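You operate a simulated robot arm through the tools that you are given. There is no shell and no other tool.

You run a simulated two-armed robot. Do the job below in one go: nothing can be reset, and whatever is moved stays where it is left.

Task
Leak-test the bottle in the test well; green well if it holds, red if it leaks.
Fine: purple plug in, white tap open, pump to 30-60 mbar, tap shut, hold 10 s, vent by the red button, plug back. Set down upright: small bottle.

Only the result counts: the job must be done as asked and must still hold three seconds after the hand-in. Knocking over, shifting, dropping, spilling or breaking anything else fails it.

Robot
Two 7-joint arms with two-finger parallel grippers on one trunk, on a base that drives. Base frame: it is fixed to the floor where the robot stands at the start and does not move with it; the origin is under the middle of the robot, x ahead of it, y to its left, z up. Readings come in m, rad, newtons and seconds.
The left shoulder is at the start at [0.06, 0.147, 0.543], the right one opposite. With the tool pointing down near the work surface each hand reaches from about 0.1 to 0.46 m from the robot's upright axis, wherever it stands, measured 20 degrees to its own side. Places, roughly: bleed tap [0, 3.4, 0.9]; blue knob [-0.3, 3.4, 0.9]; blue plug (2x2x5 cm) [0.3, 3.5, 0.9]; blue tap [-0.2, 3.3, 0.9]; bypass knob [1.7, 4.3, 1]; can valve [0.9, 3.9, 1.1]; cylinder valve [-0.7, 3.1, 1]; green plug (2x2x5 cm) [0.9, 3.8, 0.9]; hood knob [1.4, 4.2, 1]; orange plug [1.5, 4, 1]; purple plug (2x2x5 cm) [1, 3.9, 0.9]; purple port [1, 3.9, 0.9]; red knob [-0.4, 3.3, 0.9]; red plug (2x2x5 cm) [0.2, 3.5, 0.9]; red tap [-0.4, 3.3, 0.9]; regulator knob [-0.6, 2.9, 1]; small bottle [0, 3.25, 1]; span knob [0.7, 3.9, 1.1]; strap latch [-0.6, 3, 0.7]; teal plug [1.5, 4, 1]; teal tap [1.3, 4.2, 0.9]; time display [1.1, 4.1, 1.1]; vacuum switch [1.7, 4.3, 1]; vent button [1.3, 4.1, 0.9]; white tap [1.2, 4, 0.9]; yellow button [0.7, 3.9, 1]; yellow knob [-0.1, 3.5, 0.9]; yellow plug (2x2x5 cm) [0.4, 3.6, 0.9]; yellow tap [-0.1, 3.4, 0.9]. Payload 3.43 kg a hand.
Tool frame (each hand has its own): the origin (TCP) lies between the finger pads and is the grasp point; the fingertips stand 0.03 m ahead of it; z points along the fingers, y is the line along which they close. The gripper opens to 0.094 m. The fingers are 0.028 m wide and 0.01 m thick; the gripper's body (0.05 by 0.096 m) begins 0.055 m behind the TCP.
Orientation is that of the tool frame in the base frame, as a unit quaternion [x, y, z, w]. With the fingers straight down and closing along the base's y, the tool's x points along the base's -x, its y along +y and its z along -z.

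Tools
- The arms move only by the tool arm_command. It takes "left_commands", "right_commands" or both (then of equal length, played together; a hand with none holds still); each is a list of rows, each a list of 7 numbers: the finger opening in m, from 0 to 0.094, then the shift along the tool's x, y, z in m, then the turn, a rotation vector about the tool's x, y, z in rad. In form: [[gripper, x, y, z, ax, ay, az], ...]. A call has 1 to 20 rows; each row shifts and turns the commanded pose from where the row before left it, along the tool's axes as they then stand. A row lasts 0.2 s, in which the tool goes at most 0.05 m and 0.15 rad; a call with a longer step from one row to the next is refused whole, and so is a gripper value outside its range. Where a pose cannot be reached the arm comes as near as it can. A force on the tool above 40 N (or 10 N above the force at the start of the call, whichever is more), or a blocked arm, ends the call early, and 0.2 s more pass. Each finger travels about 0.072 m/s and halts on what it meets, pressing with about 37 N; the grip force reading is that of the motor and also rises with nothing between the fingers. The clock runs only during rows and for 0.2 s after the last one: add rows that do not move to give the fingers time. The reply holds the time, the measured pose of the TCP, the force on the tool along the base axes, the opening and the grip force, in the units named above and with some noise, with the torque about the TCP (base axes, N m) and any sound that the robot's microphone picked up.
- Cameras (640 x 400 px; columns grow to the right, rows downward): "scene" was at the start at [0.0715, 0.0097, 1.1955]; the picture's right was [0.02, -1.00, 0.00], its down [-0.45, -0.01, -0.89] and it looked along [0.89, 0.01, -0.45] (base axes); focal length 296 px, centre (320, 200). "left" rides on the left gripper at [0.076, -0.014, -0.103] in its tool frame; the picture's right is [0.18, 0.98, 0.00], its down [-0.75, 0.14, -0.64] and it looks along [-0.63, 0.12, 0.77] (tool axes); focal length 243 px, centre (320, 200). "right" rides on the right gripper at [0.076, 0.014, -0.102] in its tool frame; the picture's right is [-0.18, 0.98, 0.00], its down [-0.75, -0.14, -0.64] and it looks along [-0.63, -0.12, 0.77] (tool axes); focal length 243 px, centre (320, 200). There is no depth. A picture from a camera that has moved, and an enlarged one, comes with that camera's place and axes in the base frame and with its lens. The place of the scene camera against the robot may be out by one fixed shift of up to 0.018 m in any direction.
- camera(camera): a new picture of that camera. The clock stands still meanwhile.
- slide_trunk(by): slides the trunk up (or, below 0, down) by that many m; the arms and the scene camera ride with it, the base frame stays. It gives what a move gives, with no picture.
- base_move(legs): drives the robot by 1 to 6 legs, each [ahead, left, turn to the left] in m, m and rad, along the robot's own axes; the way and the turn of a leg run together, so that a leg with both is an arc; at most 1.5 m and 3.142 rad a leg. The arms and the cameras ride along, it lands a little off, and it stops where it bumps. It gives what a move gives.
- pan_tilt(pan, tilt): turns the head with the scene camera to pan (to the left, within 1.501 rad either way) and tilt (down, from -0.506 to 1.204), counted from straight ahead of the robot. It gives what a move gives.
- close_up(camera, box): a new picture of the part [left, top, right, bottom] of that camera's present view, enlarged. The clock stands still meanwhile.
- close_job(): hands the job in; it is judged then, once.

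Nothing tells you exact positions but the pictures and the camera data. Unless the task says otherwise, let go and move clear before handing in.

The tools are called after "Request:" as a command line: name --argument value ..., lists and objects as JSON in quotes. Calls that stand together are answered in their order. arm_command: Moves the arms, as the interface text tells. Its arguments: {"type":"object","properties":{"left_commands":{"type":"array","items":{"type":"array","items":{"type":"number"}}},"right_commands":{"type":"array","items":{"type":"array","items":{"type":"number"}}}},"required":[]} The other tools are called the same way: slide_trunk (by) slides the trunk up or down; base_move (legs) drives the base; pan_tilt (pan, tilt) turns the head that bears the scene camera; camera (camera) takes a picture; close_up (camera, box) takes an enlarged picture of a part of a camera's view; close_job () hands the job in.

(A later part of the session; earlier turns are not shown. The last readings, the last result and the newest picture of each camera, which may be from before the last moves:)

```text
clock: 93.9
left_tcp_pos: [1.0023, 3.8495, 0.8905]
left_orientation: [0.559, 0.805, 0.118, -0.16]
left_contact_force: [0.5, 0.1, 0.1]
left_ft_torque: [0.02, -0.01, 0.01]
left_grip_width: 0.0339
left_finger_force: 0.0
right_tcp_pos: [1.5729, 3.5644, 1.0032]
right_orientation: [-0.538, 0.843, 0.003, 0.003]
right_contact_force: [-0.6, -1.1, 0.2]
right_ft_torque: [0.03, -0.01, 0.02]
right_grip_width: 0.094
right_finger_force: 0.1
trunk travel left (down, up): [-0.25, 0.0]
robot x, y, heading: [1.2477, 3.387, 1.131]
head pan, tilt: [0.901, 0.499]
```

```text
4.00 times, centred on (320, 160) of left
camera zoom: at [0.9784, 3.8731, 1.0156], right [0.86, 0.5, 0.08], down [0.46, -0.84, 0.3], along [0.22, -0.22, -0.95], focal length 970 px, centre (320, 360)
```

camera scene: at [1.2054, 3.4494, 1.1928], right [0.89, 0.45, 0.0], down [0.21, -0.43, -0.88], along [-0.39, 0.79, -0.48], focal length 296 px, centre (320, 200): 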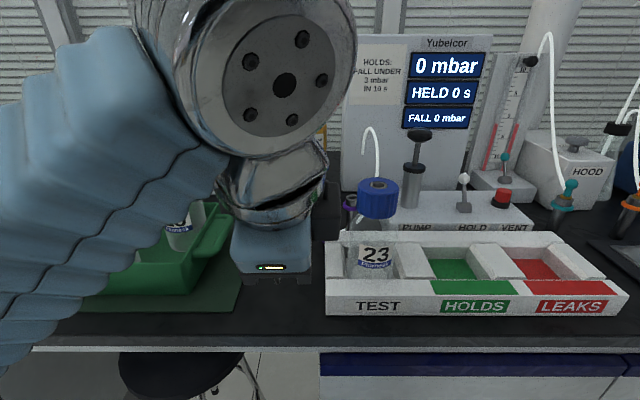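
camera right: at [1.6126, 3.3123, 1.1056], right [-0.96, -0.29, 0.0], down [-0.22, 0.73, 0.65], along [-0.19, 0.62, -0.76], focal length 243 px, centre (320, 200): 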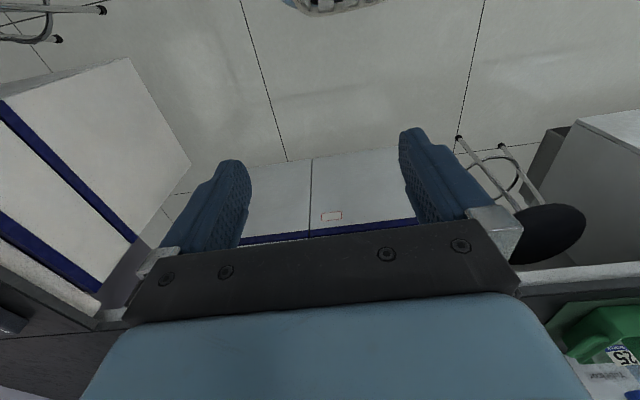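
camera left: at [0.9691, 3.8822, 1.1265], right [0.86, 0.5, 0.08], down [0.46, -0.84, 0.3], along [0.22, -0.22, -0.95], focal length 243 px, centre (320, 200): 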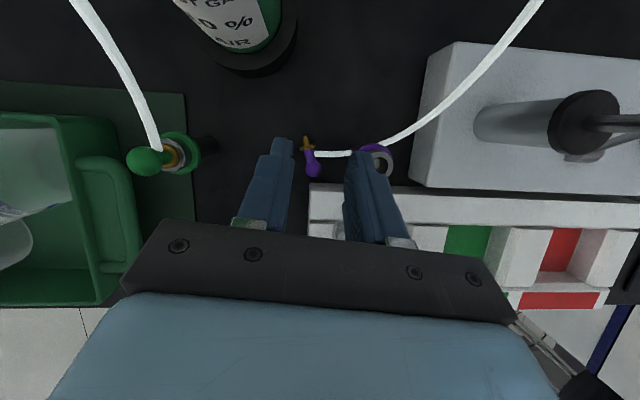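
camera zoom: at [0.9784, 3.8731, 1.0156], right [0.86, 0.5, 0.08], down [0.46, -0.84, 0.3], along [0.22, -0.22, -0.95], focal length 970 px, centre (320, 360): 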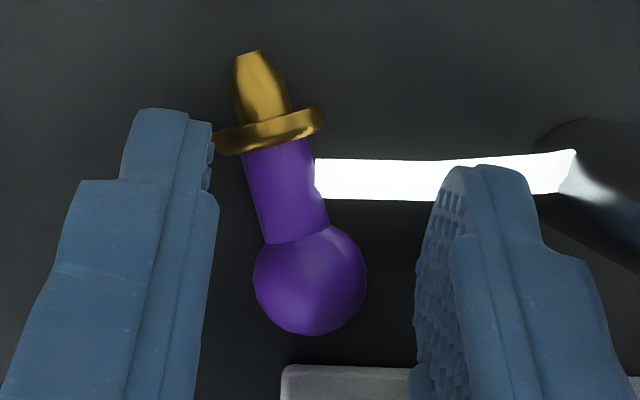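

The ball sits close to the near edge of the pads, so I'll shift 5 mm toward me and then close.

Request:
arm_command --left_commands '[[0.034, -0.005, 0.0006, -0.001, 0, 0, 0], [0.034, 0, 0, 0, 0, 0, 0], [0.022, 0, 0, 0, 0, 0, 0], [0.01, 0, 0, 0, 0, 0, 0], [0.0, 0, 0, 0, 0, 0, 0]]'

Request:
close_up --camera "left" --box '[240, 110, 400, 210]'

```text
clock: 94.6
left_tcp_pos: [1.0054, 3.8478, 0.8921]
left_orientation: [0.557, 0.805, 0.122, -0.163]
left_contact_force: [0.0, 12.4, 5.4]
left_ft_torque: [-0.04, -0.16, 0.38]
left_grip_width: 0.0242
left_finger_force: 2.3
right_tcp_pos: [1.5727, 3.5647, 1.0031]
right_orientation: [-0.537, 0.844, 0.002, 0.003]
right_contact_force: [0.5, 0.3, -0.3]
right_ft_torque: [0.03, 0.0, -0.02]
right_grip_width: 0.0939
right_finger_force: 0.0
trunk travel left (down, up): [-0.25, 0.0]
robot x, y, heading: [1.2497, 3.3861, 1.134]
head pan, tilt: [0.901, 0.499]
stopped in row 3 (left hand): the force on the tool passed its limit at 43 N (the readings are from after the stop); the commanded pose is now the measured one
```

```text
4.00 times, centred on (320, 160) of left
camera zoom: at [0.9797, 3.8702, 1.0168], right [0.86, 0.5, 0.09], down [0.46, -0.84, 0.29], along [0.22, -0.21, -0.95], focal length 970 px, centre (320, 360)
```

zoom: 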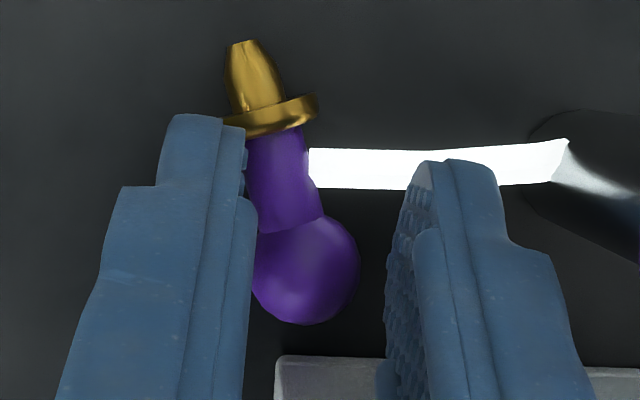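

The right finger touched the tray's back wall. I'll ease back 3 mm and finish closing.

Request:
arm_command --left_commands '[[0.0242, 0.0027, -0.0004, 0.0002, 0, 0, 0], [0.016, 0, 0, 0, 0, 0, 0], [0.008, 0, 0, 0, 0, 0, 0], [0.0, 0, 0, 0, 0, 0, 0], [0.0, 0, 0, 0, 0, 0, 0]]'

Request:
close_up --camera "left" --box '[240, 110, 400, 210]'

```text
clock: 95.8
left_tcp_pos: [1.0039, 3.8491, 0.8925]
left_orientation: [0.558, 0.805, 0.12, -0.162]
left_contact_force: [0.1, -0.4, 0.6]
left_ft_torque: [-0.04, -0.04, 0.0]
left_grip_width: 0.0169
left_finger_force: 37.0
right_tcp_pos: [1.5722, 3.5636, 1.0021]
right_orientation: [-0.538, 0.843, 0.003, 0.003]
right_contact_force: [0.0, -0.5, -0.4]
right_ft_torque: [0.0, 0.01, -0.03]
right_grip_width: 0.0942
right_finger_force: 0.1
trunk travel left (down, up): [-0.25, 0.0]
robot x, y, heading: [1.2496, 3.3902, 1.131]
head pan, tilt: [0.901, 0.499]
```

```text
4.00 times, centred on (320, 160) of left
camera zoom: at [0.9781, 3.8715, 1.0171], right [0.86, 0.5, 0.09], down [0.46, -0.84, 0.29], along [0.22, -0.21, -0.95], focal length 970 px, centre (320, 360)
```

zoom: 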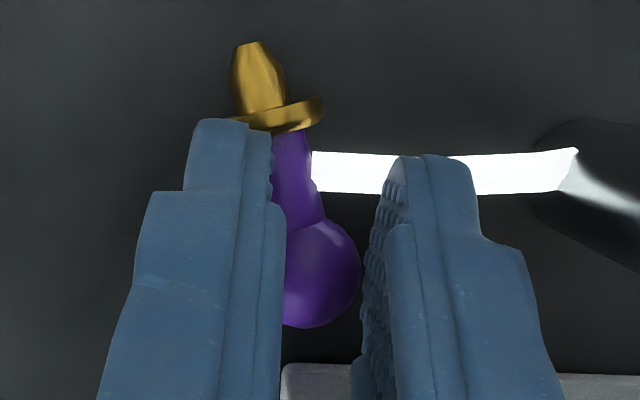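

The plug is gripped (opening 17 mm, 37 N). Lifting it straight up and checking how it hangs.

Request:
arm_command --left_commands '[[0.0, 0.0078, 0, -0.0184, 0, 0, 0], [0.0, 0.0117, 0, -0.0276, 0, 0, 0], [0.0, 0.0117, 0, -0.0276, 0, 0, 0]]'

Request:
camera --camera "left"

Request:
close_up --camera "left" --box '[240, 110, 400, 210]'

```text
clock: 96.6
left_tcp_pos: [1.0029, 3.8464, 0.9723]
left_orientation: [0.557, 0.805, 0.121, -0.163]
left_contact_force: [0.0, 0.4, -0.5]
left_ft_torque: [-0.01, 0.01, -0.01]
left_grip_width: 0.0
left_finger_force: 32.6
right_tcp_pos: [1.5718, 3.5634, 1.0033]
right_orientation: [-0.538, 0.843, 0.003, 0.004]
right_contact_force: [0.5, -0.9, -0.2]
right_ft_torque: [-0.01, 0.02, -0.03]
right_grip_width: 0.094
right_finger_force: 0.1
trunk travel left (down, up): [-0.25, 0.0]
robot x, y, heading: [1.2484, 3.3859, 1.134]
head pan, tilt: [0.901, 0.499]
```

```text
taken
camera left: at [0.9772, 3.8696, 1.0974], right [0.86, 0.5, 0.09], down [0.46, -0.84, 0.29], along [0.22, -0.21, -0.95], focal length 243 px, centre (320, 200)
```

left: 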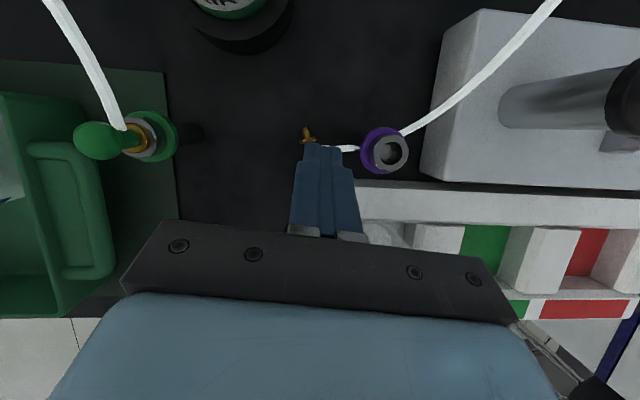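

```text
4.00 times, centred on (320, 160) of left
camera zoom: at [0.9772, 3.8696, 1.0974], right [0.86, 0.5, 0.09], down [0.46, -0.84, 0.29], along [0.22, -0.21, -0.95], focal length 970 px, centre (320, 360)
```

zoom: 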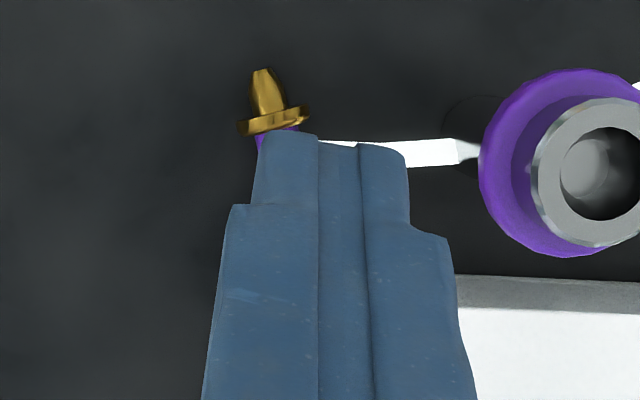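

The ball slipped out: the pads held only its edge. There's more room than I assumed, so I'll line the hand up with the plug's axis, more vertical, and go lower to hold both ball and flange.

Request:
arm_command --left_commands '[[0.0, 0, 0, 0, 0.048, 0.001, -0.1136], [0.02, 0, 0, 0, 0.048, 0.001, -0.1136], [0.036, 0, 0, 0, 0.048, 0.001, -0.1136], [0.036, 0, 0, 0, 0, -0.1, 0], [0.036, 0, 0, 0, 0, -0.1, 0], [0.036, 0, 0, 0, 0, 0, 0]]'

Request:
camera --camera "left"

Request:
close_up --camera "left" --box '[240, 100, 400, 200]'

```text
clock: 98.0
left_tcp_pos: [1.0026, 3.8475, 0.9719]
left_orientation: [0.407, 0.908, 0.048, -0.089]
left_contact_force: [-0.2, -0.7, 0.6]
left_ft_torque: [-0.04, -0.04, 0.0]
left_grip_width: 0.036
left_finger_force: 0.0
right_tcp_pos: [1.5717, 3.5648, 1.0028]
right_orientation: [-0.539, 0.842, 0.003, 0.003]
right_contact_force: [-0.5, 0.0, 0.5]
right_ft_torque: [0.06, -0.04, 0.03]
right_grip_width: 0.094
right_finger_force: 0.1
trunk travel left (down, up): [-0.25, 0.0]
robot x, y, heading: [1.252, 3.3863, 1.136]
head pan, tilt: [0.901, 0.499]
```

```text
taken
camera left: at [0.9551, 3.8782, 1.0885], right [0.61, 0.79, 0.05], down [0.68, -0.56, 0.48], along [0.41, -0.26, -0.88], focal length 243 px, centre (320, 200)
```

left: 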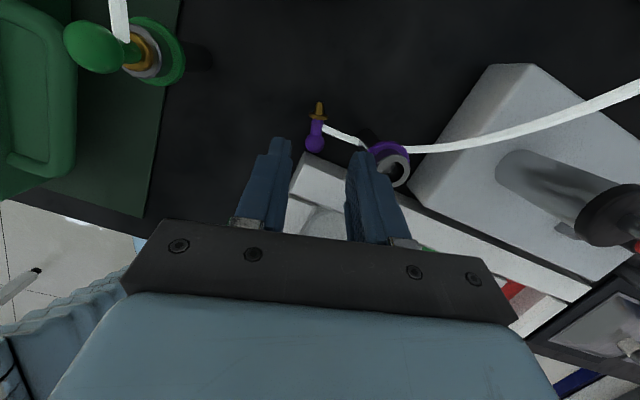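

```text
4.00 times, centred on (320, 150) of left
camera zoom: at [0.9551, 3.8782, 1.0885], right [0.61, 0.79, 0.05], down [0.68, -0.56, 0.48], along [0.41, -0.26, -0.88], focal length 970 px, centre (320, 400)
```

zoom: 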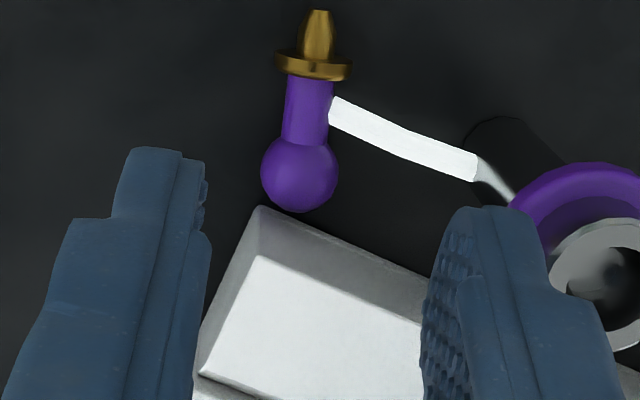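

Now the hand is aligned with the plug's axis (ball at U 2.668, V 2.947). Lowering toward it.

Request:
arm_command --left_commands '[[0.036, -0.0053, 0.0003, 0.0275, 0, 0, 0], [0.036, -0.0053, 0.0003, 0.0275, 0, 0, 0], [0.036, -0.0042, 0.0003, 0.022, 0, 0, 0]]'

Request:
close_up --camera "left" --box '[240, 100, 400, 200]'

```text
clock: 98.8
left_tcp_pos: [1.0039, 3.8497, 0.8938]
left_orientation: [0.406, 0.908, 0.049, -0.091]
left_contact_force: [-0.3, 0.6, 0.7]
left_ft_torque: [0.07, -0.05, 0.01]
left_grip_width: 0.0354
left_finger_force: 0.1
right_tcp_pos: [1.5729, 3.564, 1.0021]
right_orientation: [-0.538, 0.843, 0.003, 0.003]
right_contact_force: [1.3, 0.1, -0.3]
right_ft_torque: [-0.02, 0.01, 0.03]
right_grip_width: 0.094
right_finger_force: 0.1
trunk travel left (down, up): [-0.25, 0.0]
robot x, y, heading: [1.2498, 3.3873, 1.135]
head pan, tilt: [0.901, 0.499]
```

```text
4.00 times, centred on (320, 150) of left
camera zoom: at [0.9558, 3.8804, 1.0106], right [0.61, 0.79, 0.05], down [0.68, -0.56, 0.48], along [0.41, -0.26, -0.88], focal length 970 px, centre (320, 400)
```

zoom: 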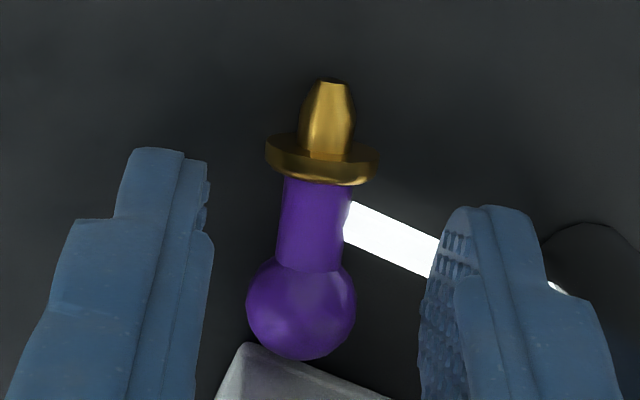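

Well aligned. Since the ball is close to the tray, I'll first take hold of neck and flange low down and drag the plug 1.5 cm away from the tray, then regrip on the ball.

Request:
arm_command --left_commands '[[0.036, 0.0036, 0, 0.0072, 0, 0, 0], [0.02, 0, 0, 0, 0, 0, 0], [0.0, 0, 0, 0, 0, 0, 0], [0.0, 0, 0, 0, 0, 0, 0], [0.0, 0, 0, 0, 0, 0, 0]]'

Request:
close_up --camera "left" --box '[240, 100, 400, 200]'

```text
clock: 100.0
left_tcp_pos: [1.0006, 3.8541, 0.8876]
left_orientation: [0.407, 0.908, 0.049, -0.09]
left_contact_force: [-0.7, -0.5, 0.5]
left_ft_torque: [-0.01, 0.0, -0.03]
left_grip_width: 0.0156
left_finger_force: 37.1
right_tcp_pos: [1.5721, 3.5651, 1.0035]
right_orientation: [-0.538, 0.843, 0.004, 0.003]
right_contact_force: [-0.7, 0.0, 0.0]
right_ft_torque: [-0.01, -0.01, -0.02]
right_grip_width: 0.0939
right_finger_force: 0.0
trunk travel left (down, up): [-0.25, 0.0]
robot x, y, heading: [1.25, 3.3877, 1.139]
head pan, tilt: [0.901, 0.499]
```

```text
4.00 times, centred on (320, 150) of left
camera zoom: at [0.9529, 3.8841, 1.0044], right [0.61, 0.79, 0.05], down [0.68, -0.56, 0.48], along [0.41, -0.26, -0.88], focal length 970 px, centre (320, 400)
```

zoom: 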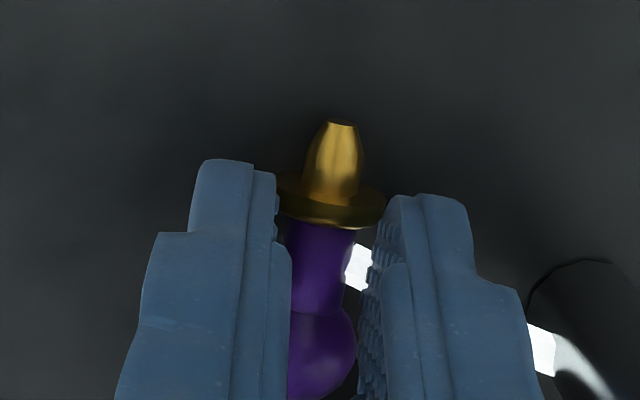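

Now it holds ball and flange together (15.6 mm, 37 N). I'll drag it 1.5 cm away from the tray, then try a small lift.

Request:
arm_command --left_commands '[[0.0, 0.0074, 0, 0.0015, 0, 0, 0], [0.0, 0.0074, 0, 0.0015, 0, 0, 0], [0.0, 0.002, 0, -0.0098, 0, 0, 0], [0.0, 0.002, 0, -0.0098, 0, 0, 0]]'

Request:
close_up --camera "left" --box '[240, 100, 400, 200]'

```text
clock: 101.0
left_tcp_pos: [0.99, 3.8652, 0.9084]
left_orientation: [0.407, 0.908, 0.049, -0.09]
left_contact_force: [0.4, 0.3, -1.0]
left_ft_torque: [-0.02, 0.02, -0.01]
left_grip_width: 0.0159
left_finger_force: 37.2
right_tcp_pos: [1.5725, 3.5639, 1.0031]
right_orientation: [-0.539, 0.843, 0.003, 0.004]
right_contact_force: [0.3, 0.0, 0.2]
right_ft_torque: [0.02, 0.0, -0.01]
right_grip_width: 0.0941
right_finger_force: 0.2
trunk travel left (down, up): [-0.25, 0.0]
robot x, y, heading: [1.2534, 3.3874, 1.133]
head pan, tilt: [0.901, 0.499]
```

```text
4.00 times, centred on (320, 150) of left
camera zoom: at [0.9423, 3.8949, 1.024], right [0.61, 0.79, 0.05], down [0.68, -0.56, 0.48], along [0.41, -0.26, -0.88], focal length 970 px, centre (320, 400)
```

zoom: 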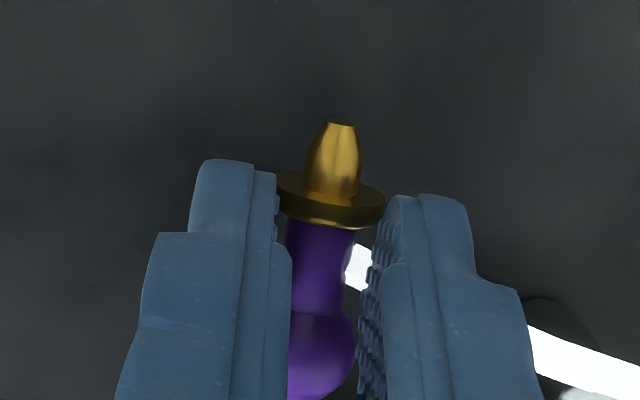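

The plug is held and lifted. This grip covers the flange, so I can't insert with it; I'll carry the plug to the open bench left of the tray, lay it down, and regrip by the ball.

Request:
arm_command --left_commands '[[0.0, 0.0064, 0.0005, -0.0314, 0, 0, 0], [0.0, -0.0275, -0.0213, -0.006, 0, 0, 0], [0.0, -0.0275, -0.0213, -0.006, 0, 0, 0], [0.0, -0.0275, -0.0213, -0.006, 0, 0, 0], [0.0, -0.0275, -0.0213, -0.006, 0, 0, 0]]'

Request:
camera --camera "left"

```text
clock: 102.2
left_tcp_pos: [1.0011, 3.7235, 0.9384]
left_orientation: [0.407, 0.908, 0.048, -0.09]
left_contact_force: [-0.4, -0.3, -0.1]
left_ft_torque: [0.0, 0.01, 0.02]
left_grip_width: 0.0159
left_finger_force: 36.9
right_tcp_pos: [1.5718, 3.5648, 1.0032]
right_orientation: [-0.538, 0.843, 0.003, 0.003]
right_contact_force: [0.6, 0.0, 0.3]
right_ft_torque: [-0.02, 0.02, -0.01]
right_grip_width: 0.0937
right_finger_force: 0.0
trunk travel left (down, up): [-0.25, 0.0]
robot x, y, heading: [1.2489, 3.3852, 1.135]
head pan, tilt: [0.901, 0.499]
```

```text
taken
camera left: at [0.9539, 3.7544, 1.055], right [0.61, 0.79, 0.05], down [0.68, -0.56, 0.48], along [0.41, -0.26, -0.88], focal length 243 px, centre (320, 200)
```

left: 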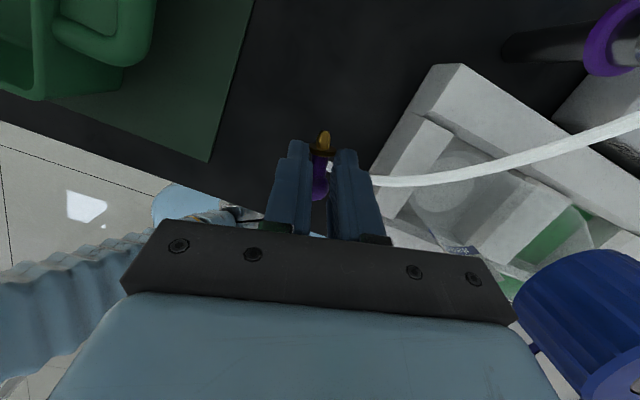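

The plug is over the open bench. I'll lower it back to bench height and let go.

Request:
arm_command --left_commands '[[0.0, -0.005, -0.0004, 0.0245, 0, 0, 0], [0.0, -0.005, -0.0004, 0.0245, 0, 0, 0], [0.0, 0, 0, 0, 0, 0, 0]]'

Request:
arm_command --left_commands '[[0.02, 0, 0, 0, 0, 0, 0], [0.028, 0, 0, 0, 0, 0, 0], [0.036, 0, 0, 0, 0, 0, 0], [0.036, 0, 0, 0, 0, 0, 0]]'

Request:
close_up --camera "left" --box '[240, 100, 400, 200]'

```text
clock: 103.0
left_tcp_pos: [1.0014, 3.7245, 0.8896]
left_orientation: [0.406, 0.908, 0.05, -0.09]
left_contact_force: [-0.1, -0.3, -1.0]
left_ft_torque: [0.0, 0.03, 0.0]
left_grip_width: 0.0154
left_finger_force: 37.1
right_tcp_pos: [1.5719, 3.5636, 1.0031]
right_orientation: [-0.538, 0.843, 0.003, 0.003]
right_contact_force: [-0.7, 0.3, -0.2]
right_ft_torque: [0.02, 0.0, -0.01]
right_grip_width: 0.094
right_finger_force: 0.1
trunk travel left (down, up): [-0.25, 0.0]
robot x, y, heading: [1.2519, 3.3868, 1.13]
head pan, tilt: [0.901, 0.499]
```

```text
clock: 104.0
left_tcp_pos: [1.0017, 3.7242, 0.8901]
left_orientation: [0.406, 0.908, 0.049, -0.091]
left_contact_force: [-0.6, 0.7, 1.0]
left_ft_torque: [0.03, 0.01, 0.0]
left_grip_width: 0.0361
left_finger_force: 0.1
right_tcp_pos: [1.5718, 3.5639, 1.0029]
right_orientation: [-0.538, 0.843, 0.003, 0.003]
right_contact_force: [0.8, -0.2, 0.1]
right_ft_torque: [0.0, -0.01, 0.05]
right_grip_width: 0.0941
right_finger_force: 0.0
trunk travel left (down, up): [-0.25, 0.0]
robot x, y, heading: [1.249, 3.3862, 1.132]
head pan, tilt: [0.901, 0.499]
```

```text
4.00 times, centred on (320, 150) of left
camera zoom: at [0.9538, 3.7545, 1.0063], right [0.61, 0.79, 0.05], down [0.68, -0.56, 0.48], along [0.41, -0.26, -0.88], focal length 970 px, centre (320, 400)
```

zoom: 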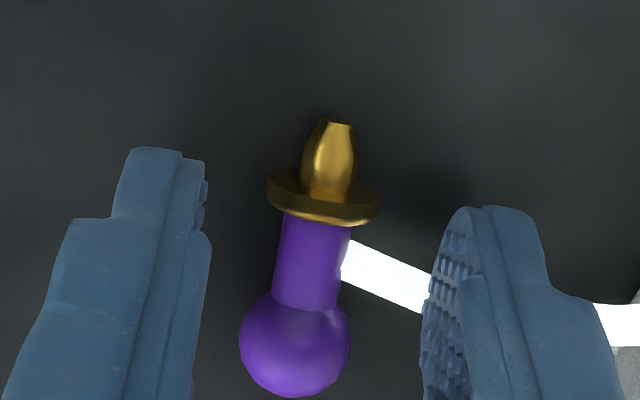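

The plug lies flat and aligned. I'll slide the open fingers back so they centre on the ball, making the tool vertical at the same time.

Request:
arm_command --left_commands '[[0.036, -0.0083, -0.0004, 0.0, 0, -0.1, 0], [0.036, 0, 0, 0.002, 0, -0.1, 0], [0.036, 0, 0, 0.002, 0, 0, 0]]'

Request:
camera --camera "left"

Request:
close_up --camera "left" --box '[240, 90, 400, 190]'

```text
clock: 104.8
left_tcp_pos: [1.0052, 3.7177, 0.8855]
left_orientation: [0.409, 0.913, 0.008, 0.001]
left_contact_force: [-0.6, -0.7, 0.4]
left_ft_torque: [0.01, -0.03, 0.02]
left_grip_width: 0.036
left_finger_force: 0.1
right_tcp_pos: [1.5725, 3.5638, 1.0035]
right_orientation: [-0.538, 0.843, 0.003, 0.003]
right_contact_force: [0.1, 0.3, -0.3]
right_ft_torque: [-0.02, 0.02, 0.02]
right_grip_width: 0.0942
right_finger_force: 0.1
trunk travel left (down, up): [-0.25, 0.0]
robot x, y, heading: [1.2475, 3.3841, 1.136]
head pan, tilt: [0.901, 0.499]
```

```text
taken
camera left: at [0.944, 3.7652, 0.9874], right [0.61, 0.79, 0.02], down [0.6, -0.48, 0.64], along [0.52, -0.38, -0.77], focal length 243 px, centre (320, 200)
```

left: 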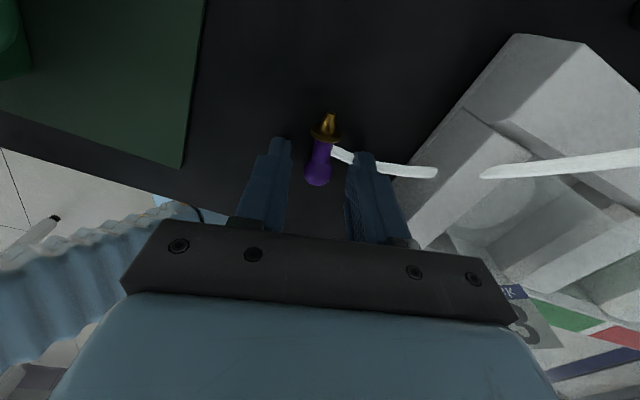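

```text
4.00 times, centred on (320, 140) of left
camera zoom: at [0.944, 3.7652, 0.9874], right [0.61, 0.79, 0.02], down [0.6, -0.48, 0.64], along [0.52, -0.38, -0.77], focal length 970 px, centre (320, 440)
```

zoom: 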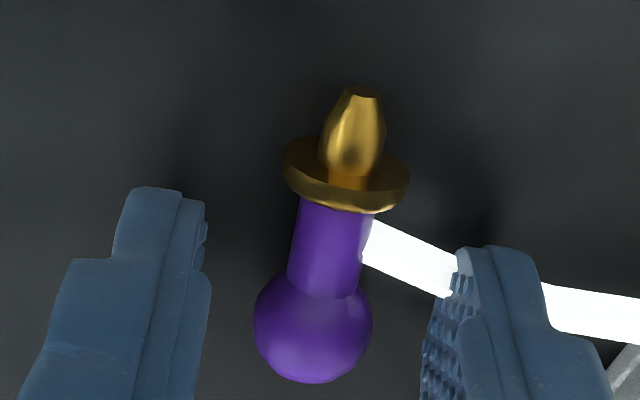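

The ball is now central between the pads and the flange is well outside them. Closing.

Request:
arm_command --left_commands '[[0.024, -0.001, 0, 0, 0, 0, 0], [0.012, 0, 0, 0, 0, 0, 0], [0.0, 0, 0, 0, 0, 0, 0], [0.0, 0, 0, 0, 0, 0, 0]]'

Request:
close_up --camera "left" --box '[240, 90, 400, 190]'

```text
clock: 105.8
left_tcp_pos: [1.0056, 3.7163, 0.8849]
left_orientation: [0.409, 0.913, 0.008, 0.001]
left_contact_force: [0.6, 0.0, 0.2]
left_ft_torque: [0.02, 0.03, 0.0]
left_grip_width: 0.0171
left_finger_force: 37.2
right_tcp_pos: [1.5731, 3.5637, 1.0029]
right_orientation: [-0.538, 0.843, 0.004, 0.003]
right_contact_force: [0.3, -0.2, 0.5]
right_ft_torque: [0.0, 0.01, 0.02]
right_grip_width: 0.0941
right_finger_force: 0.0
trunk travel left (down, up): [-0.25, 0.0]
robot x, y, heading: [1.2513, 3.3867, 1.13]
head pan, tilt: [0.901, 0.499]
```

```text
4.00 times, centred on (320, 140) of left
camera zoom: at [0.9447, 3.7643, 0.9873], right [0.61, 0.79, 0.02], down [0.6, -0.48, 0.64], along [0.51, -0.38, -0.77], focal length 970 px, centre (320, 440)
```

zoom: 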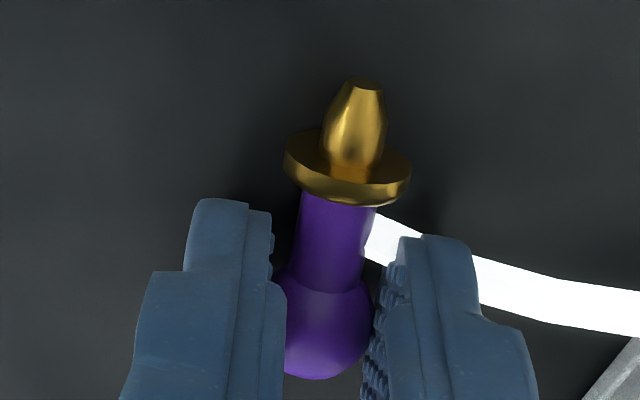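

Request:
arm_command --left_commands '[[0.0, 0, 0, -0.01, 0, 0, 0], [0.0, 0, 0, -0.015, 0, 0, 0], [0.0, 0, 0, -0.02, 0, 0, 0]]'

Request:
close_up --camera "left" --box '[240, 90, 400, 190]'

```text
clock: 106.6
left_tcp_pos: [1.0067, 3.7157, 0.9294]
left_orientation: [0.409, 0.912, 0.008, 0.0]
left_contact_force: [-0.3, -0.2, 0.8]
left_ft_torque: [-0.02, -0.03, 0.01]
left_grip_width: 0.017
left_finger_force: 36.8
right_tcp_pos: [1.5728, 3.5644, 1.0036]
right_orientation: [-0.538, 0.843, 0.003, 0.004]
right_contact_force: [-0.4, 0.1, -0.1]
right_ft_torque: [0.02, 0.0, 0.0]
right_grip_width: 0.094
right_finger_force: 0.1
trunk travel left (down, up): [-0.25, 0.0]
robot x, y, heading: [1.2472, 3.3829, 1.136]
head pan, tilt: [0.901, 0.499]
```

```text
4.00 times, centred on (320, 140) of left
camera zoom: at [0.9442, 3.763, 1.033], right [0.61, 0.79, 0.02], down [0.6, -0.48, 0.64], along [0.51, -0.38, -0.77], focal length 970 px, centre (320, 440)
```

zoom: 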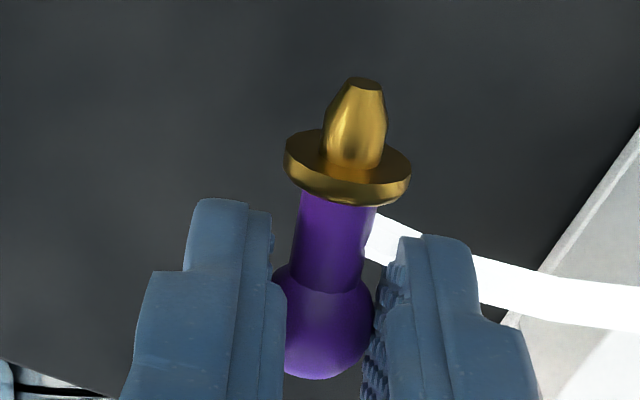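

The plug is firmly held by its ball, horizontal. For an upright insertion I need the tool pointing forward horizontally, which needs more distance; so I'll back away from the bench, turn back to face it, and sidestep right.

Request:
base_move --legs '[[-0.122, -0.158, 0], [0, 0, 0.915], [0, -0.18, 0]]'

Request:
pan_tilt --pan 0.1 --tilt 0.45

Request:
camera --camera "scene"

Request:
camera --camera "left"

```text
clock: 111.6
left_tcp_pos: [1.0937, 3.3009, 0.9303]
left_orientation: [-0.04, 0.999, 0.007, -0.003]
left_contact_force: [-0.1, 3.7, -0.9]
left_ft_torque: [0.1, -0.01, -0.04]
left_grip_width: 0.0168
left_finger_force: 36.8
right_tcp_pos: [1.5569, 3.6612, 1.0028]
right_orientation: [0.857, -0.516, -0.003, -0.001]
right_contact_force: [0.9, -0.1, 0.6]
right_ft_torque: [0.0, 0.0, 0.03]
right_grip_width: 0.0941
right_finger_force: 0.1
trunk travel left (down, up): [-0.25, 0.0]
robot x, y, heading: [1.5034, 3.2994, 2.053]
head pan, tilt: [0.901, 0.499]
```

```text
clock: 112.8
left_tcp_pos: [1.0949, 3.3021, 0.9292]
left_orientation: [-0.04, 0.999, 0.009, -0.003]
left_contact_force: [-1.0, 4.1, -0.2]
left_ft_torque: [0.12, 0.0, -0.07]
left_grip_width: 0.017
left_finger_force: 36.5
right_tcp_pos: [1.5575, 3.6602, 1.0037]
right_orientation: [0.857, -0.516, -0.003, -0.001]
right_contact_force: [-0.3, -0.9, 0.4]
right_ft_torque: [0.01, 0.02, 0.02]
right_grip_width: 0.094
right_finger_force: 0.0
trunk travel left (down, up): [-0.25, 0.0]
robot x, y, heading: [1.5009, 3.3003, 2.05]
head pan, tilt: [0.099, 0.45]
```

```text
taken
camera scene: at [1.4762, 3.3544, 1.1972], right [0.83, 0.55, 0.0], down [0.24, -0.36, -0.9], along [-0.5, 0.75, -0.44], focal length 296 px, centre (320, 200)
```

scene: 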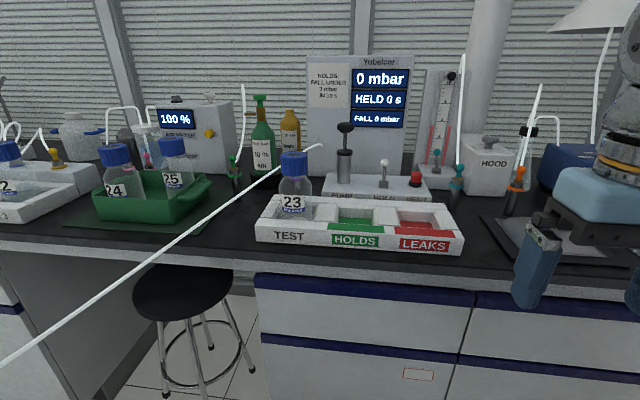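

```text
taken
camera left: at [1.02, 3.2807, 1.0329], right [-0.26, 0.96, 0.02], down [0.74, 0.19, 0.64], along [0.61, 0.18, -0.77], focal length 243 px, centre (320, 200)
```

left: 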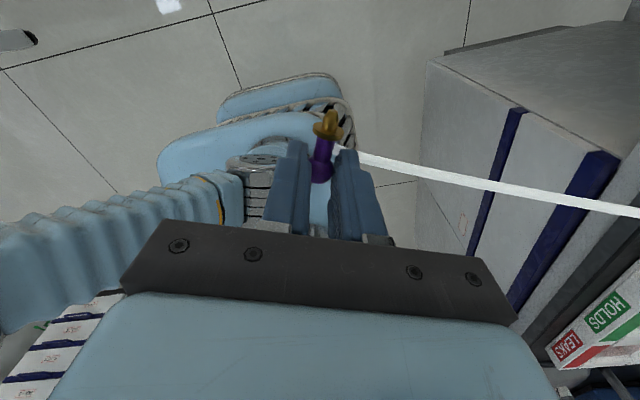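

The hose tugs gently (4 N) on the plug when stretched, so I'll keep movements modest. Now I'll yaw the hand so the tip points back toward me, before pitching it up.

Request:
arm_command --left_commands '[[0.0, 0, 0, 0, 0, 0, -0.1407], [0.0, 0, 0, 0, 0, 0, -0.1407], [0.0, 0, 0, 0, 0, 0, -0.1407], [0.0, 0, 0, 0, 0, 0, -0.1407], [0.0, 0, 0, 0, 0, 0, -0.1407], [0.0, 0, 0, 0, 0, 0, -0.1407], [0.0, 0, 0, 0, 0, 0, -0.1407], [0.0, 0, 0, 0, 0, 0, -0.1407], [0.0, 0, 0, 0, 0, 0, -0.1407], [0.0, 0, 0, 0, 0, 0, -0.1407], [0.0, 0, 0, 0, 0, 0, -0.1407], [0.0, 0, 0, 0, 0, 0, -0.1407], [0.0, 0, 0, 0, 0, 0, -0.1407], [0.0, 0, 0, 0, 0, 0, -0.1407]]'

Request:
camera --camera "left"

```text
clock: 115.8
left_tcp_pos: [1.0936, 3.301, 0.929]
left_orientation: [0.855, -0.519, -0.007, -0.005]
left_contact_force: [-0.3, 3.7, -1.1]
left_ft_torque: [0.09, 0.03, 0.01]
left_grip_width: 0.0171
left_finger_force: 37.3
right_tcp_pos: [1.5572, 3.6615, 1.0036]
right_orientation: [0.857, -0.515, -0.003, -0.001]
right_contact_force: [0.2, 0.1, -0.6]
right_ft_torque: [0.0, -0.01, -0.02]
right_grip_width: 0.0941
right_finger_force: 0.1
trunk travel left (down, up): [-0.25, 0.0]
robot x, y, heading: [1.5046, 3.2915, 2.057]
head pan, tilt: [0.099, 0.45]
```

```text
taken
camera left: at [1.1427, 3.2402, 1.0313], right [-0.79, -0.62, 0.0], down [-0.47, 0.59, 0.65], along [-0.4, 0.52, -0.76], focal length 243 px, centre (320, 200)
```

left: 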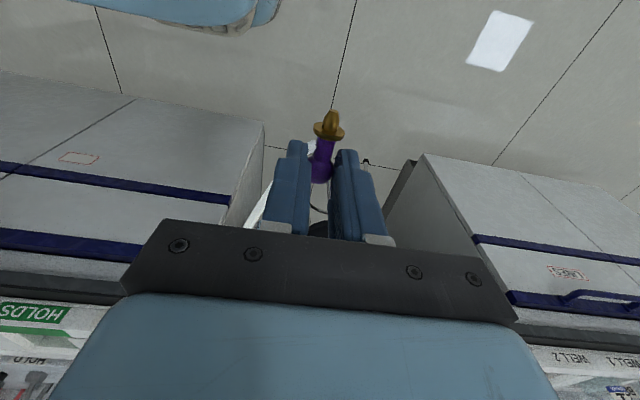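

The tip points back toward me. Now I'll pitch the tool up to horizontal while swinging forward to a point in front of the bottle, so the plug ends tip-down.

Request:
arm_command --left_commands '[[0.0, -0.025, -0.0215, -0.0155, 0, -0.1428, 0], [0.0, -0.0269, -0.0215, -0.0117, 0, -0.1428, 0], [0.0, -0.0284, -0.0215, -0.0079, 0, -0.1428, 0], [0.0, -0.0291, -0.0215, -0.0037, 0, -0.1428, 0], [0.0, -0.0294, -0.0215, 0.0005, 0, -0.1428, 0], [0.0, -0.0291, -0.0215, 0.0047, 0, -0.1428, 0], [0.0, -0.0281, -0.0215, 0.0088, 0, -0.1428, 0], [0.0, -0.0265, -0.0215, 0.0126, 0, -0.1428, 0]]'

Request:
camera --camera "scene"

Request:
camera --camera "left"

```text
clock: 117.6
left_tcp_pos: [1.1553, 3.556, 1.0561]
left_orientation: [0.714, -0.434, -0.468, -0.286]
left_contact_force: [-1.3, 0.3, 0.0]
left_ft_torque: [0.0, -0.03, -0.02]
left_grip_width: 0.017
left_finger_force: 37.0
right_tcp_pos: [1.5565, 3.6605, 1.0032]
right_orientation: [0.856, -0.516, -0.004, -0.002]
right_contact_force: [-0.5, 0.0, -0.5]
right_ft_torque: [0.0, -0.01, 0.0]
right_grip_width: 0.0938
right_finger_force: 0.1
trunk travel left (down, up): [-0.25, 0.0]
robot x, y, heading: [1.5042, 3.2932, 2.055]
head pan, tilt: [0.099, 0.45]
```

```text
taken
camera scene: at [1.4762, 3.354, 1.1972], right [0.83, 0.55, 0.0], down [0.24, -0.36, -0.9], along [-0.5, 0.75, -0.44], focal length 296 px, centre (320, 200)
```

scene: 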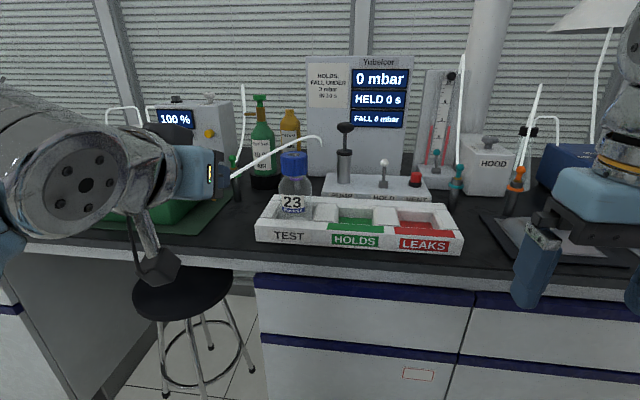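

```text
taken
camera left: at [1.2256, 3.453, 1.0282], right [-0.84, -0.52, -0.17], down [0.01, -0.32, 0.95], along [-0.54, 0.79, 0.27], focal length 243 px, centre (320, 200)
```

left: 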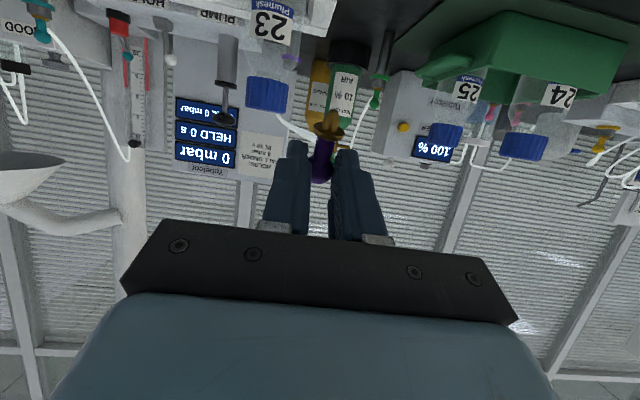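

Request:
arm_command --left_commands '[[0.0, -0.0245, -0.0215, 0.0163, 0, -0.1428, 0], [0.0, -0.0219, -0.0215, 0.0196, 0, -0.1428, 0], [0.0, -0.0189, -0.0215, 0.0225, 0, -0.1428, 0]]'

Request:
camera --camera "scene"

Request:
camera --camera "left"

```text
clock: 118.4
left_tcp_pos: [1.1782, 3.6518, 1.1037]
left_orientation: [-0.599, 0.364, 0.609, 0.372]
left_contact_force: [0.9, 0.3, -0.6]
left_ft_torque: [0.0, 0.02, -0.01]
left_grip_width: 0.0172
left_finger_force: 37.0
right_tcp_pos: [1.5568, 3.6611, 1.0033]
right_orientation: [0.857, -0.516, -0.004, -0.001]
right_contact_force: [-0.1, 0.4, -0.6]
right_ft_torque: [0.02, -0.04, -0.02]
right_grip_width: 0.0943
right_finger_force: 0.1
trunk travel left (down, up): [-0.25, 0.0]
robot x, y, heading: [1.503, 3.2961, 2.061]
head pan, tilt: [0.099, 0.45]
```

```text
taken
camera scene: at [1.4762, 3.354, 1.1972], right [0.83, 0.55, 0.0], down [0.24, -0.36, -0.9], along [-0.5, 0.75, -0.44], focal length 296 px, centre (320, 200)
```

scene: 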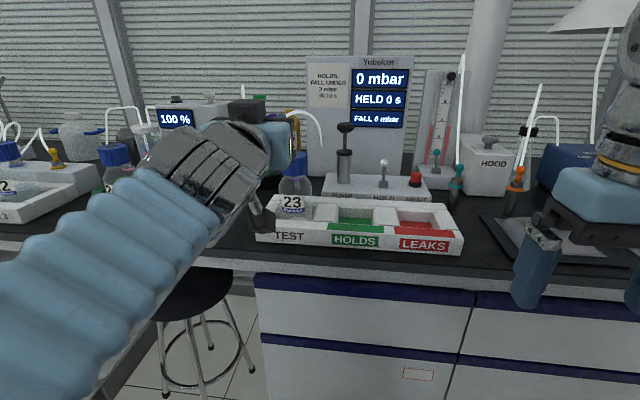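

```text
taken
camera left: at [1.2378, 3.569, 1.0263], right [-0.87, -0.45, -0.19], down [0.17, -0.65, 0.74], along [-0.45, 0.62, 0.64], focal length 243 px, centre (320, 200)
```

left: 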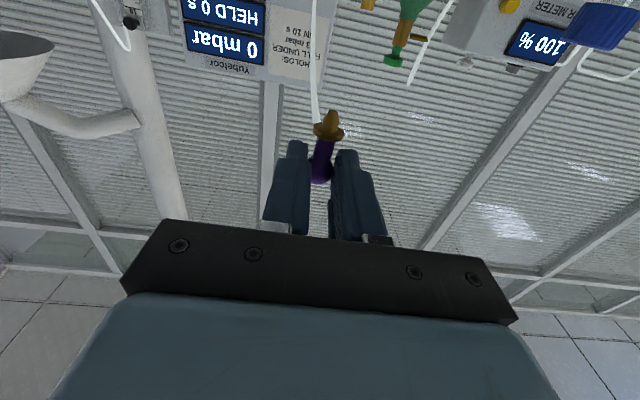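

The tool is horizontal with the plug tip-down, just in front of the bottle. I'll zoom in to measure precisely how the plug sits in the fingers.

Request:
close_up --camera "left" --box '[272, 90, 368, 150]'

Request:
close_up --camera "left" --box '[256, 100, 384, 180]'

Request:
close_up --camera "scene" --box '[220, 90, 348, 170]'

```text
6.67 times, centred on (320, 120) of left
camera zoom: at [1.2378, 3.569, 1.0263], right [-0.87, -0.45, -0.19], down [0.17, -0.65, 0.74], along [-0.45, 0.62, 0.64], focal length 1618 px, centre (320, 733)
```

zoom: 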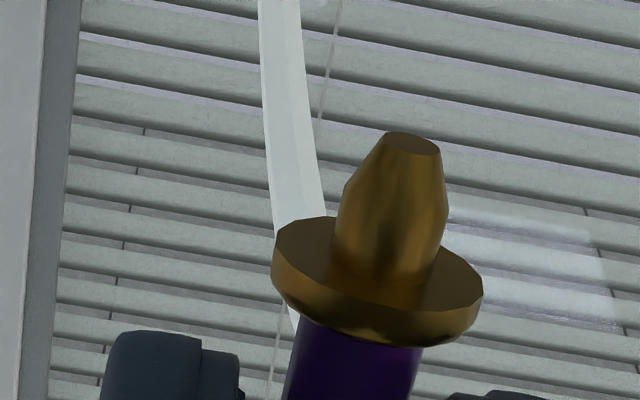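

```text
5.00 times, centred on (320, 140) of left
camera zoom: at [1.2378, 3.569, 1.0263], right [-0.87, -0.45, -0.19], down [0.17, -0.65, 0.74], along [-0.45, 0.62, 0.64], focal length 1213 px, centre (320, 500)
```

zoom: 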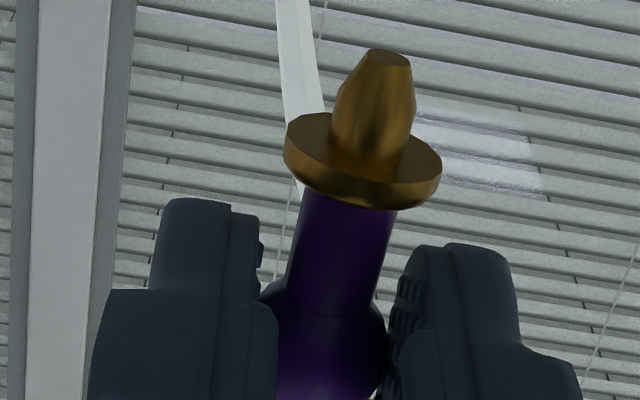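

```text
5.00 times, centred on (284, 130) of scene
camera zoom: at [1.4762, 3.354, 1.1972], right [0.83, 0.55, 0.0], down [0.24, -0.36, -0.9], along [-0.5, 0.75, -0.44], focal length 1477 px, centre (500, 550)
```

zoom: 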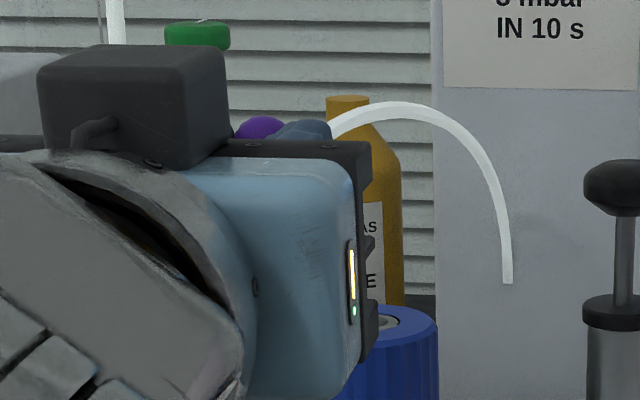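

The plug sits nearly parallel to the tool, tip about 33 mm below and 22 mm ahead of the TCP. Cap hole triangulates to [1.105, 3.796, 1.0165]. I'll move so the tip is about 3 cm above the hole and check.

Request:
arm_command --left_commands '[[0.0, 0.0087, -0.0009, 0.0465, 0, 0, 0], [0.0, 0.0087, -0.0009, 0.0465, 0, 0, 0], [0.0, 0.0087, -0.0009, 0.0465, 0, 0, 0], [0.0, 0, 0, 0, 0, 0, 0]]'

Request:
camera --camera "left"

Request:
camera --camera "scene"

Request:
camera --camera "right"

```text
clock: 119.4
left_tcp_pos: [1.115, 3.779, 1.0812]
left_orientation: [-0.6, 0.364, 0.609, 0.371]
left_contact_force: [-0.3, -0.4, -1.0]
left_ft_torque: [0.01, 0.01, -0.04]
left_grip_width: 0.0171
left_finger_force: 36.7
right_tcp_pos: [1.5552, 3.6616, 1.004]
right_orientation: [0.857, -0.516, -0.004, -0.002]
right_contact_force: [-1.1, 0.3, -0.1]
right_ft_torque: [-0.03, -0.04, 0.01]
right_grip_width: 0.0939
right_finger_force: 0.0
trunk travel left (down, up): [-0.25, 0.0]
robot x, y, heading: [1.5034, 3.2951, 2.054]
head pan, tilt: [0.099, 0.45]
```

```text
taken
camera left: at [1.1751, 3.6965, 1.0034], right [-0.87, -0.45, -0.19], down [0.17, -0.65, 0.74], along [-0.45, 0.62, 0.64], focal length 243 px, centre (320, 200)
```

left: 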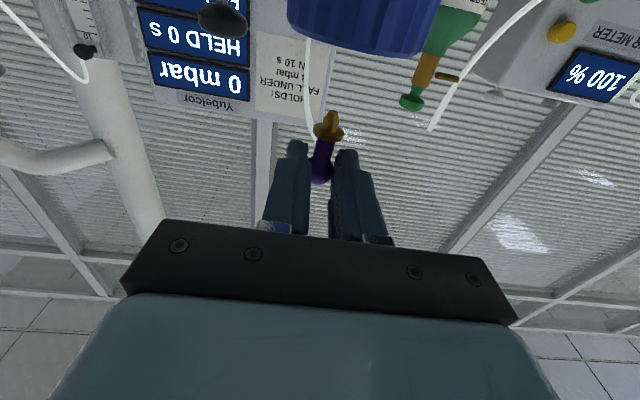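

```text
taken
camera scene: at [1.4761, 3.3544, 1.1972], right [0.83, 0.55, 0.0], down [0.24, -0.36, -0.9], along [-0.5, 0.75, -0.44], focal length 296 px, centre (320, 200)
```

scene: 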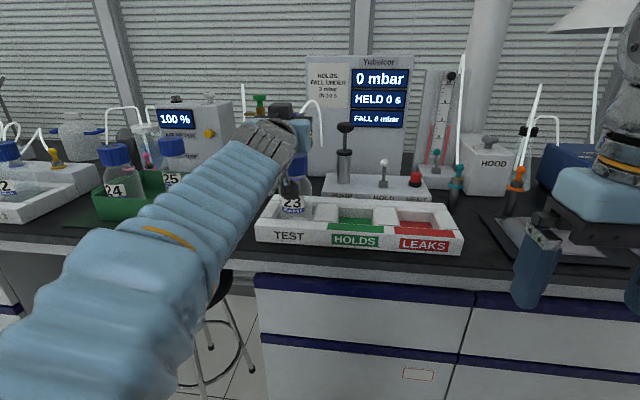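

```text
taken
camera right: at [1.5796, 3.5862, 1.1044], right [-0.95, -0.3, 0.0], down [-0.23, 0.73, 0.65], along [-0.19, 0.62, -0.76], focal length 243 px, centre (320, 200)
```

right: 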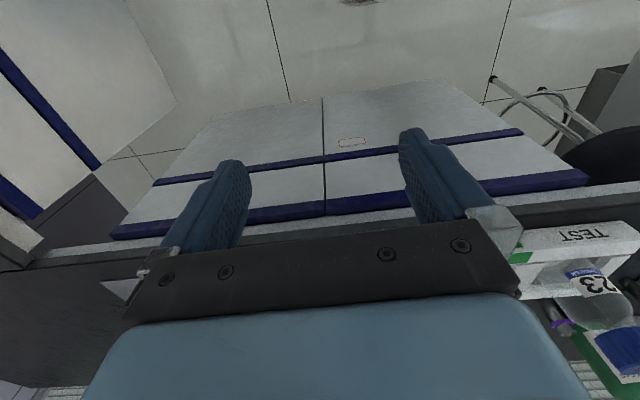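

Request:
close_up --camera "left" --box '[270, 0, 462, 120]'

```text
3.33 times, centred on (366, 60) of left
camera zoom: at [1.1751, 3.6965, 1.0034], right [-0.87, -0.45, -0.19], down [0.17, -0.65, 0.74], along [-0.45, 0.62, 0.64], focal length 809 px, centre (167, 667)
```

zoom: 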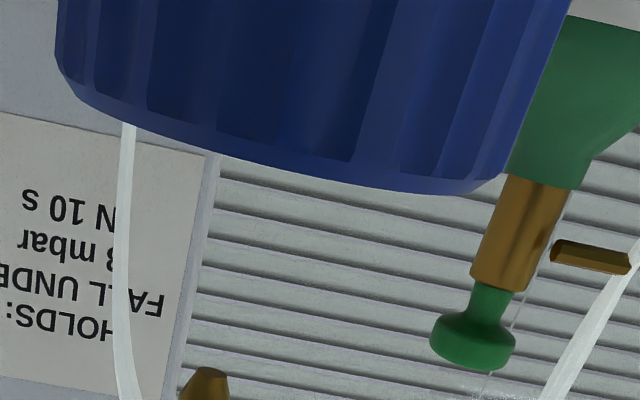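

The left camera confirms alignment to within 1–2 mm. Lowering the plug: first 28 mm, then small steps watching the force.

Request:
arm_command --left_commands '[[0.0, 0.014, 0, -0.0008, 0, 0, 0], [0.0, 0.014, 0, -0.0007, 0, 0, 0], [0.0, 0.003, 0, 0, 0, 0, 0]]'

Request:
close_up --camera "left" --box '[256, 0, 448, 120]'

Request:
close_up --camera "scene" --box '[240, 100, 368, 180]'

```text
clock: 120.2
left_tcp_pos: [1.1162, 3.7769, 1.0503]
left_orientation: [-0.6, 0.363, 0.609, 0.37]
left_contact_force: [-0.3, -0.1, -0.4]
left_ft_torque: [-0.03, -0.02, 0.0]
left_grip_width: 0.0172
left_finger_force: 36.8
right_tcp_pos: [1.5563, 3.6611, 1.0026]
right_orientation: [0.856, -0.516, -0.005, -0.001]
right_contact_force: [-1.1, -0.3, 0.9]
right_ft_torque: [-0.04, 0.0, 0.0]
right_grip_width: 0.0939
right_finger_force: 0.1
trunk travel left (down, up): [-0.25, 0.0]
robot x, y, heading: [1.503, 3.2964, 2.058]
head pan, tilt: [0.099, 0.45]
```

```text
3.33 times, centred on (352, 60) of left
camera zoom: at [1.1764, 3.6944, 0.9729], right [-0.87, -0.45, -0.19], down [0.17, -0.65, 0.74], along [-0.45, 0.62, 0.64], focal length 809 px, centre (213, 667)
```

zoom: 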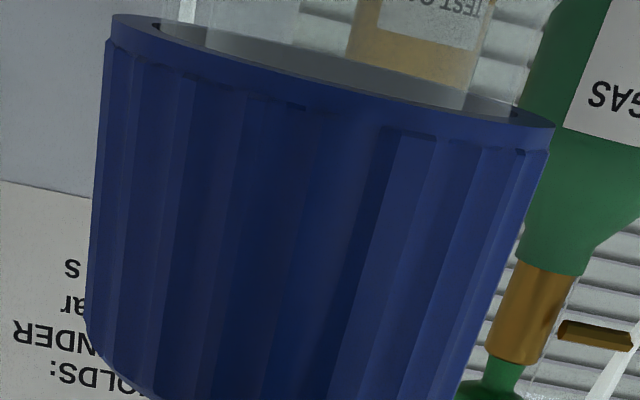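

```text
5.00 times, centred on (304, 140) of scene
camera zoom: at [1.4763, 3.3542, 1.1972], right [0.83, 0.55, 0.0], down [0.24, -0.36, -0.9], along [-0.5, 0.75, -0.44], focal length 1477 px, centre (400, 500)
```

zoom: 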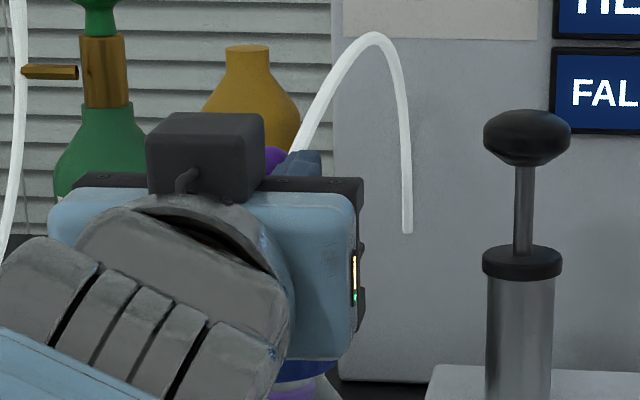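

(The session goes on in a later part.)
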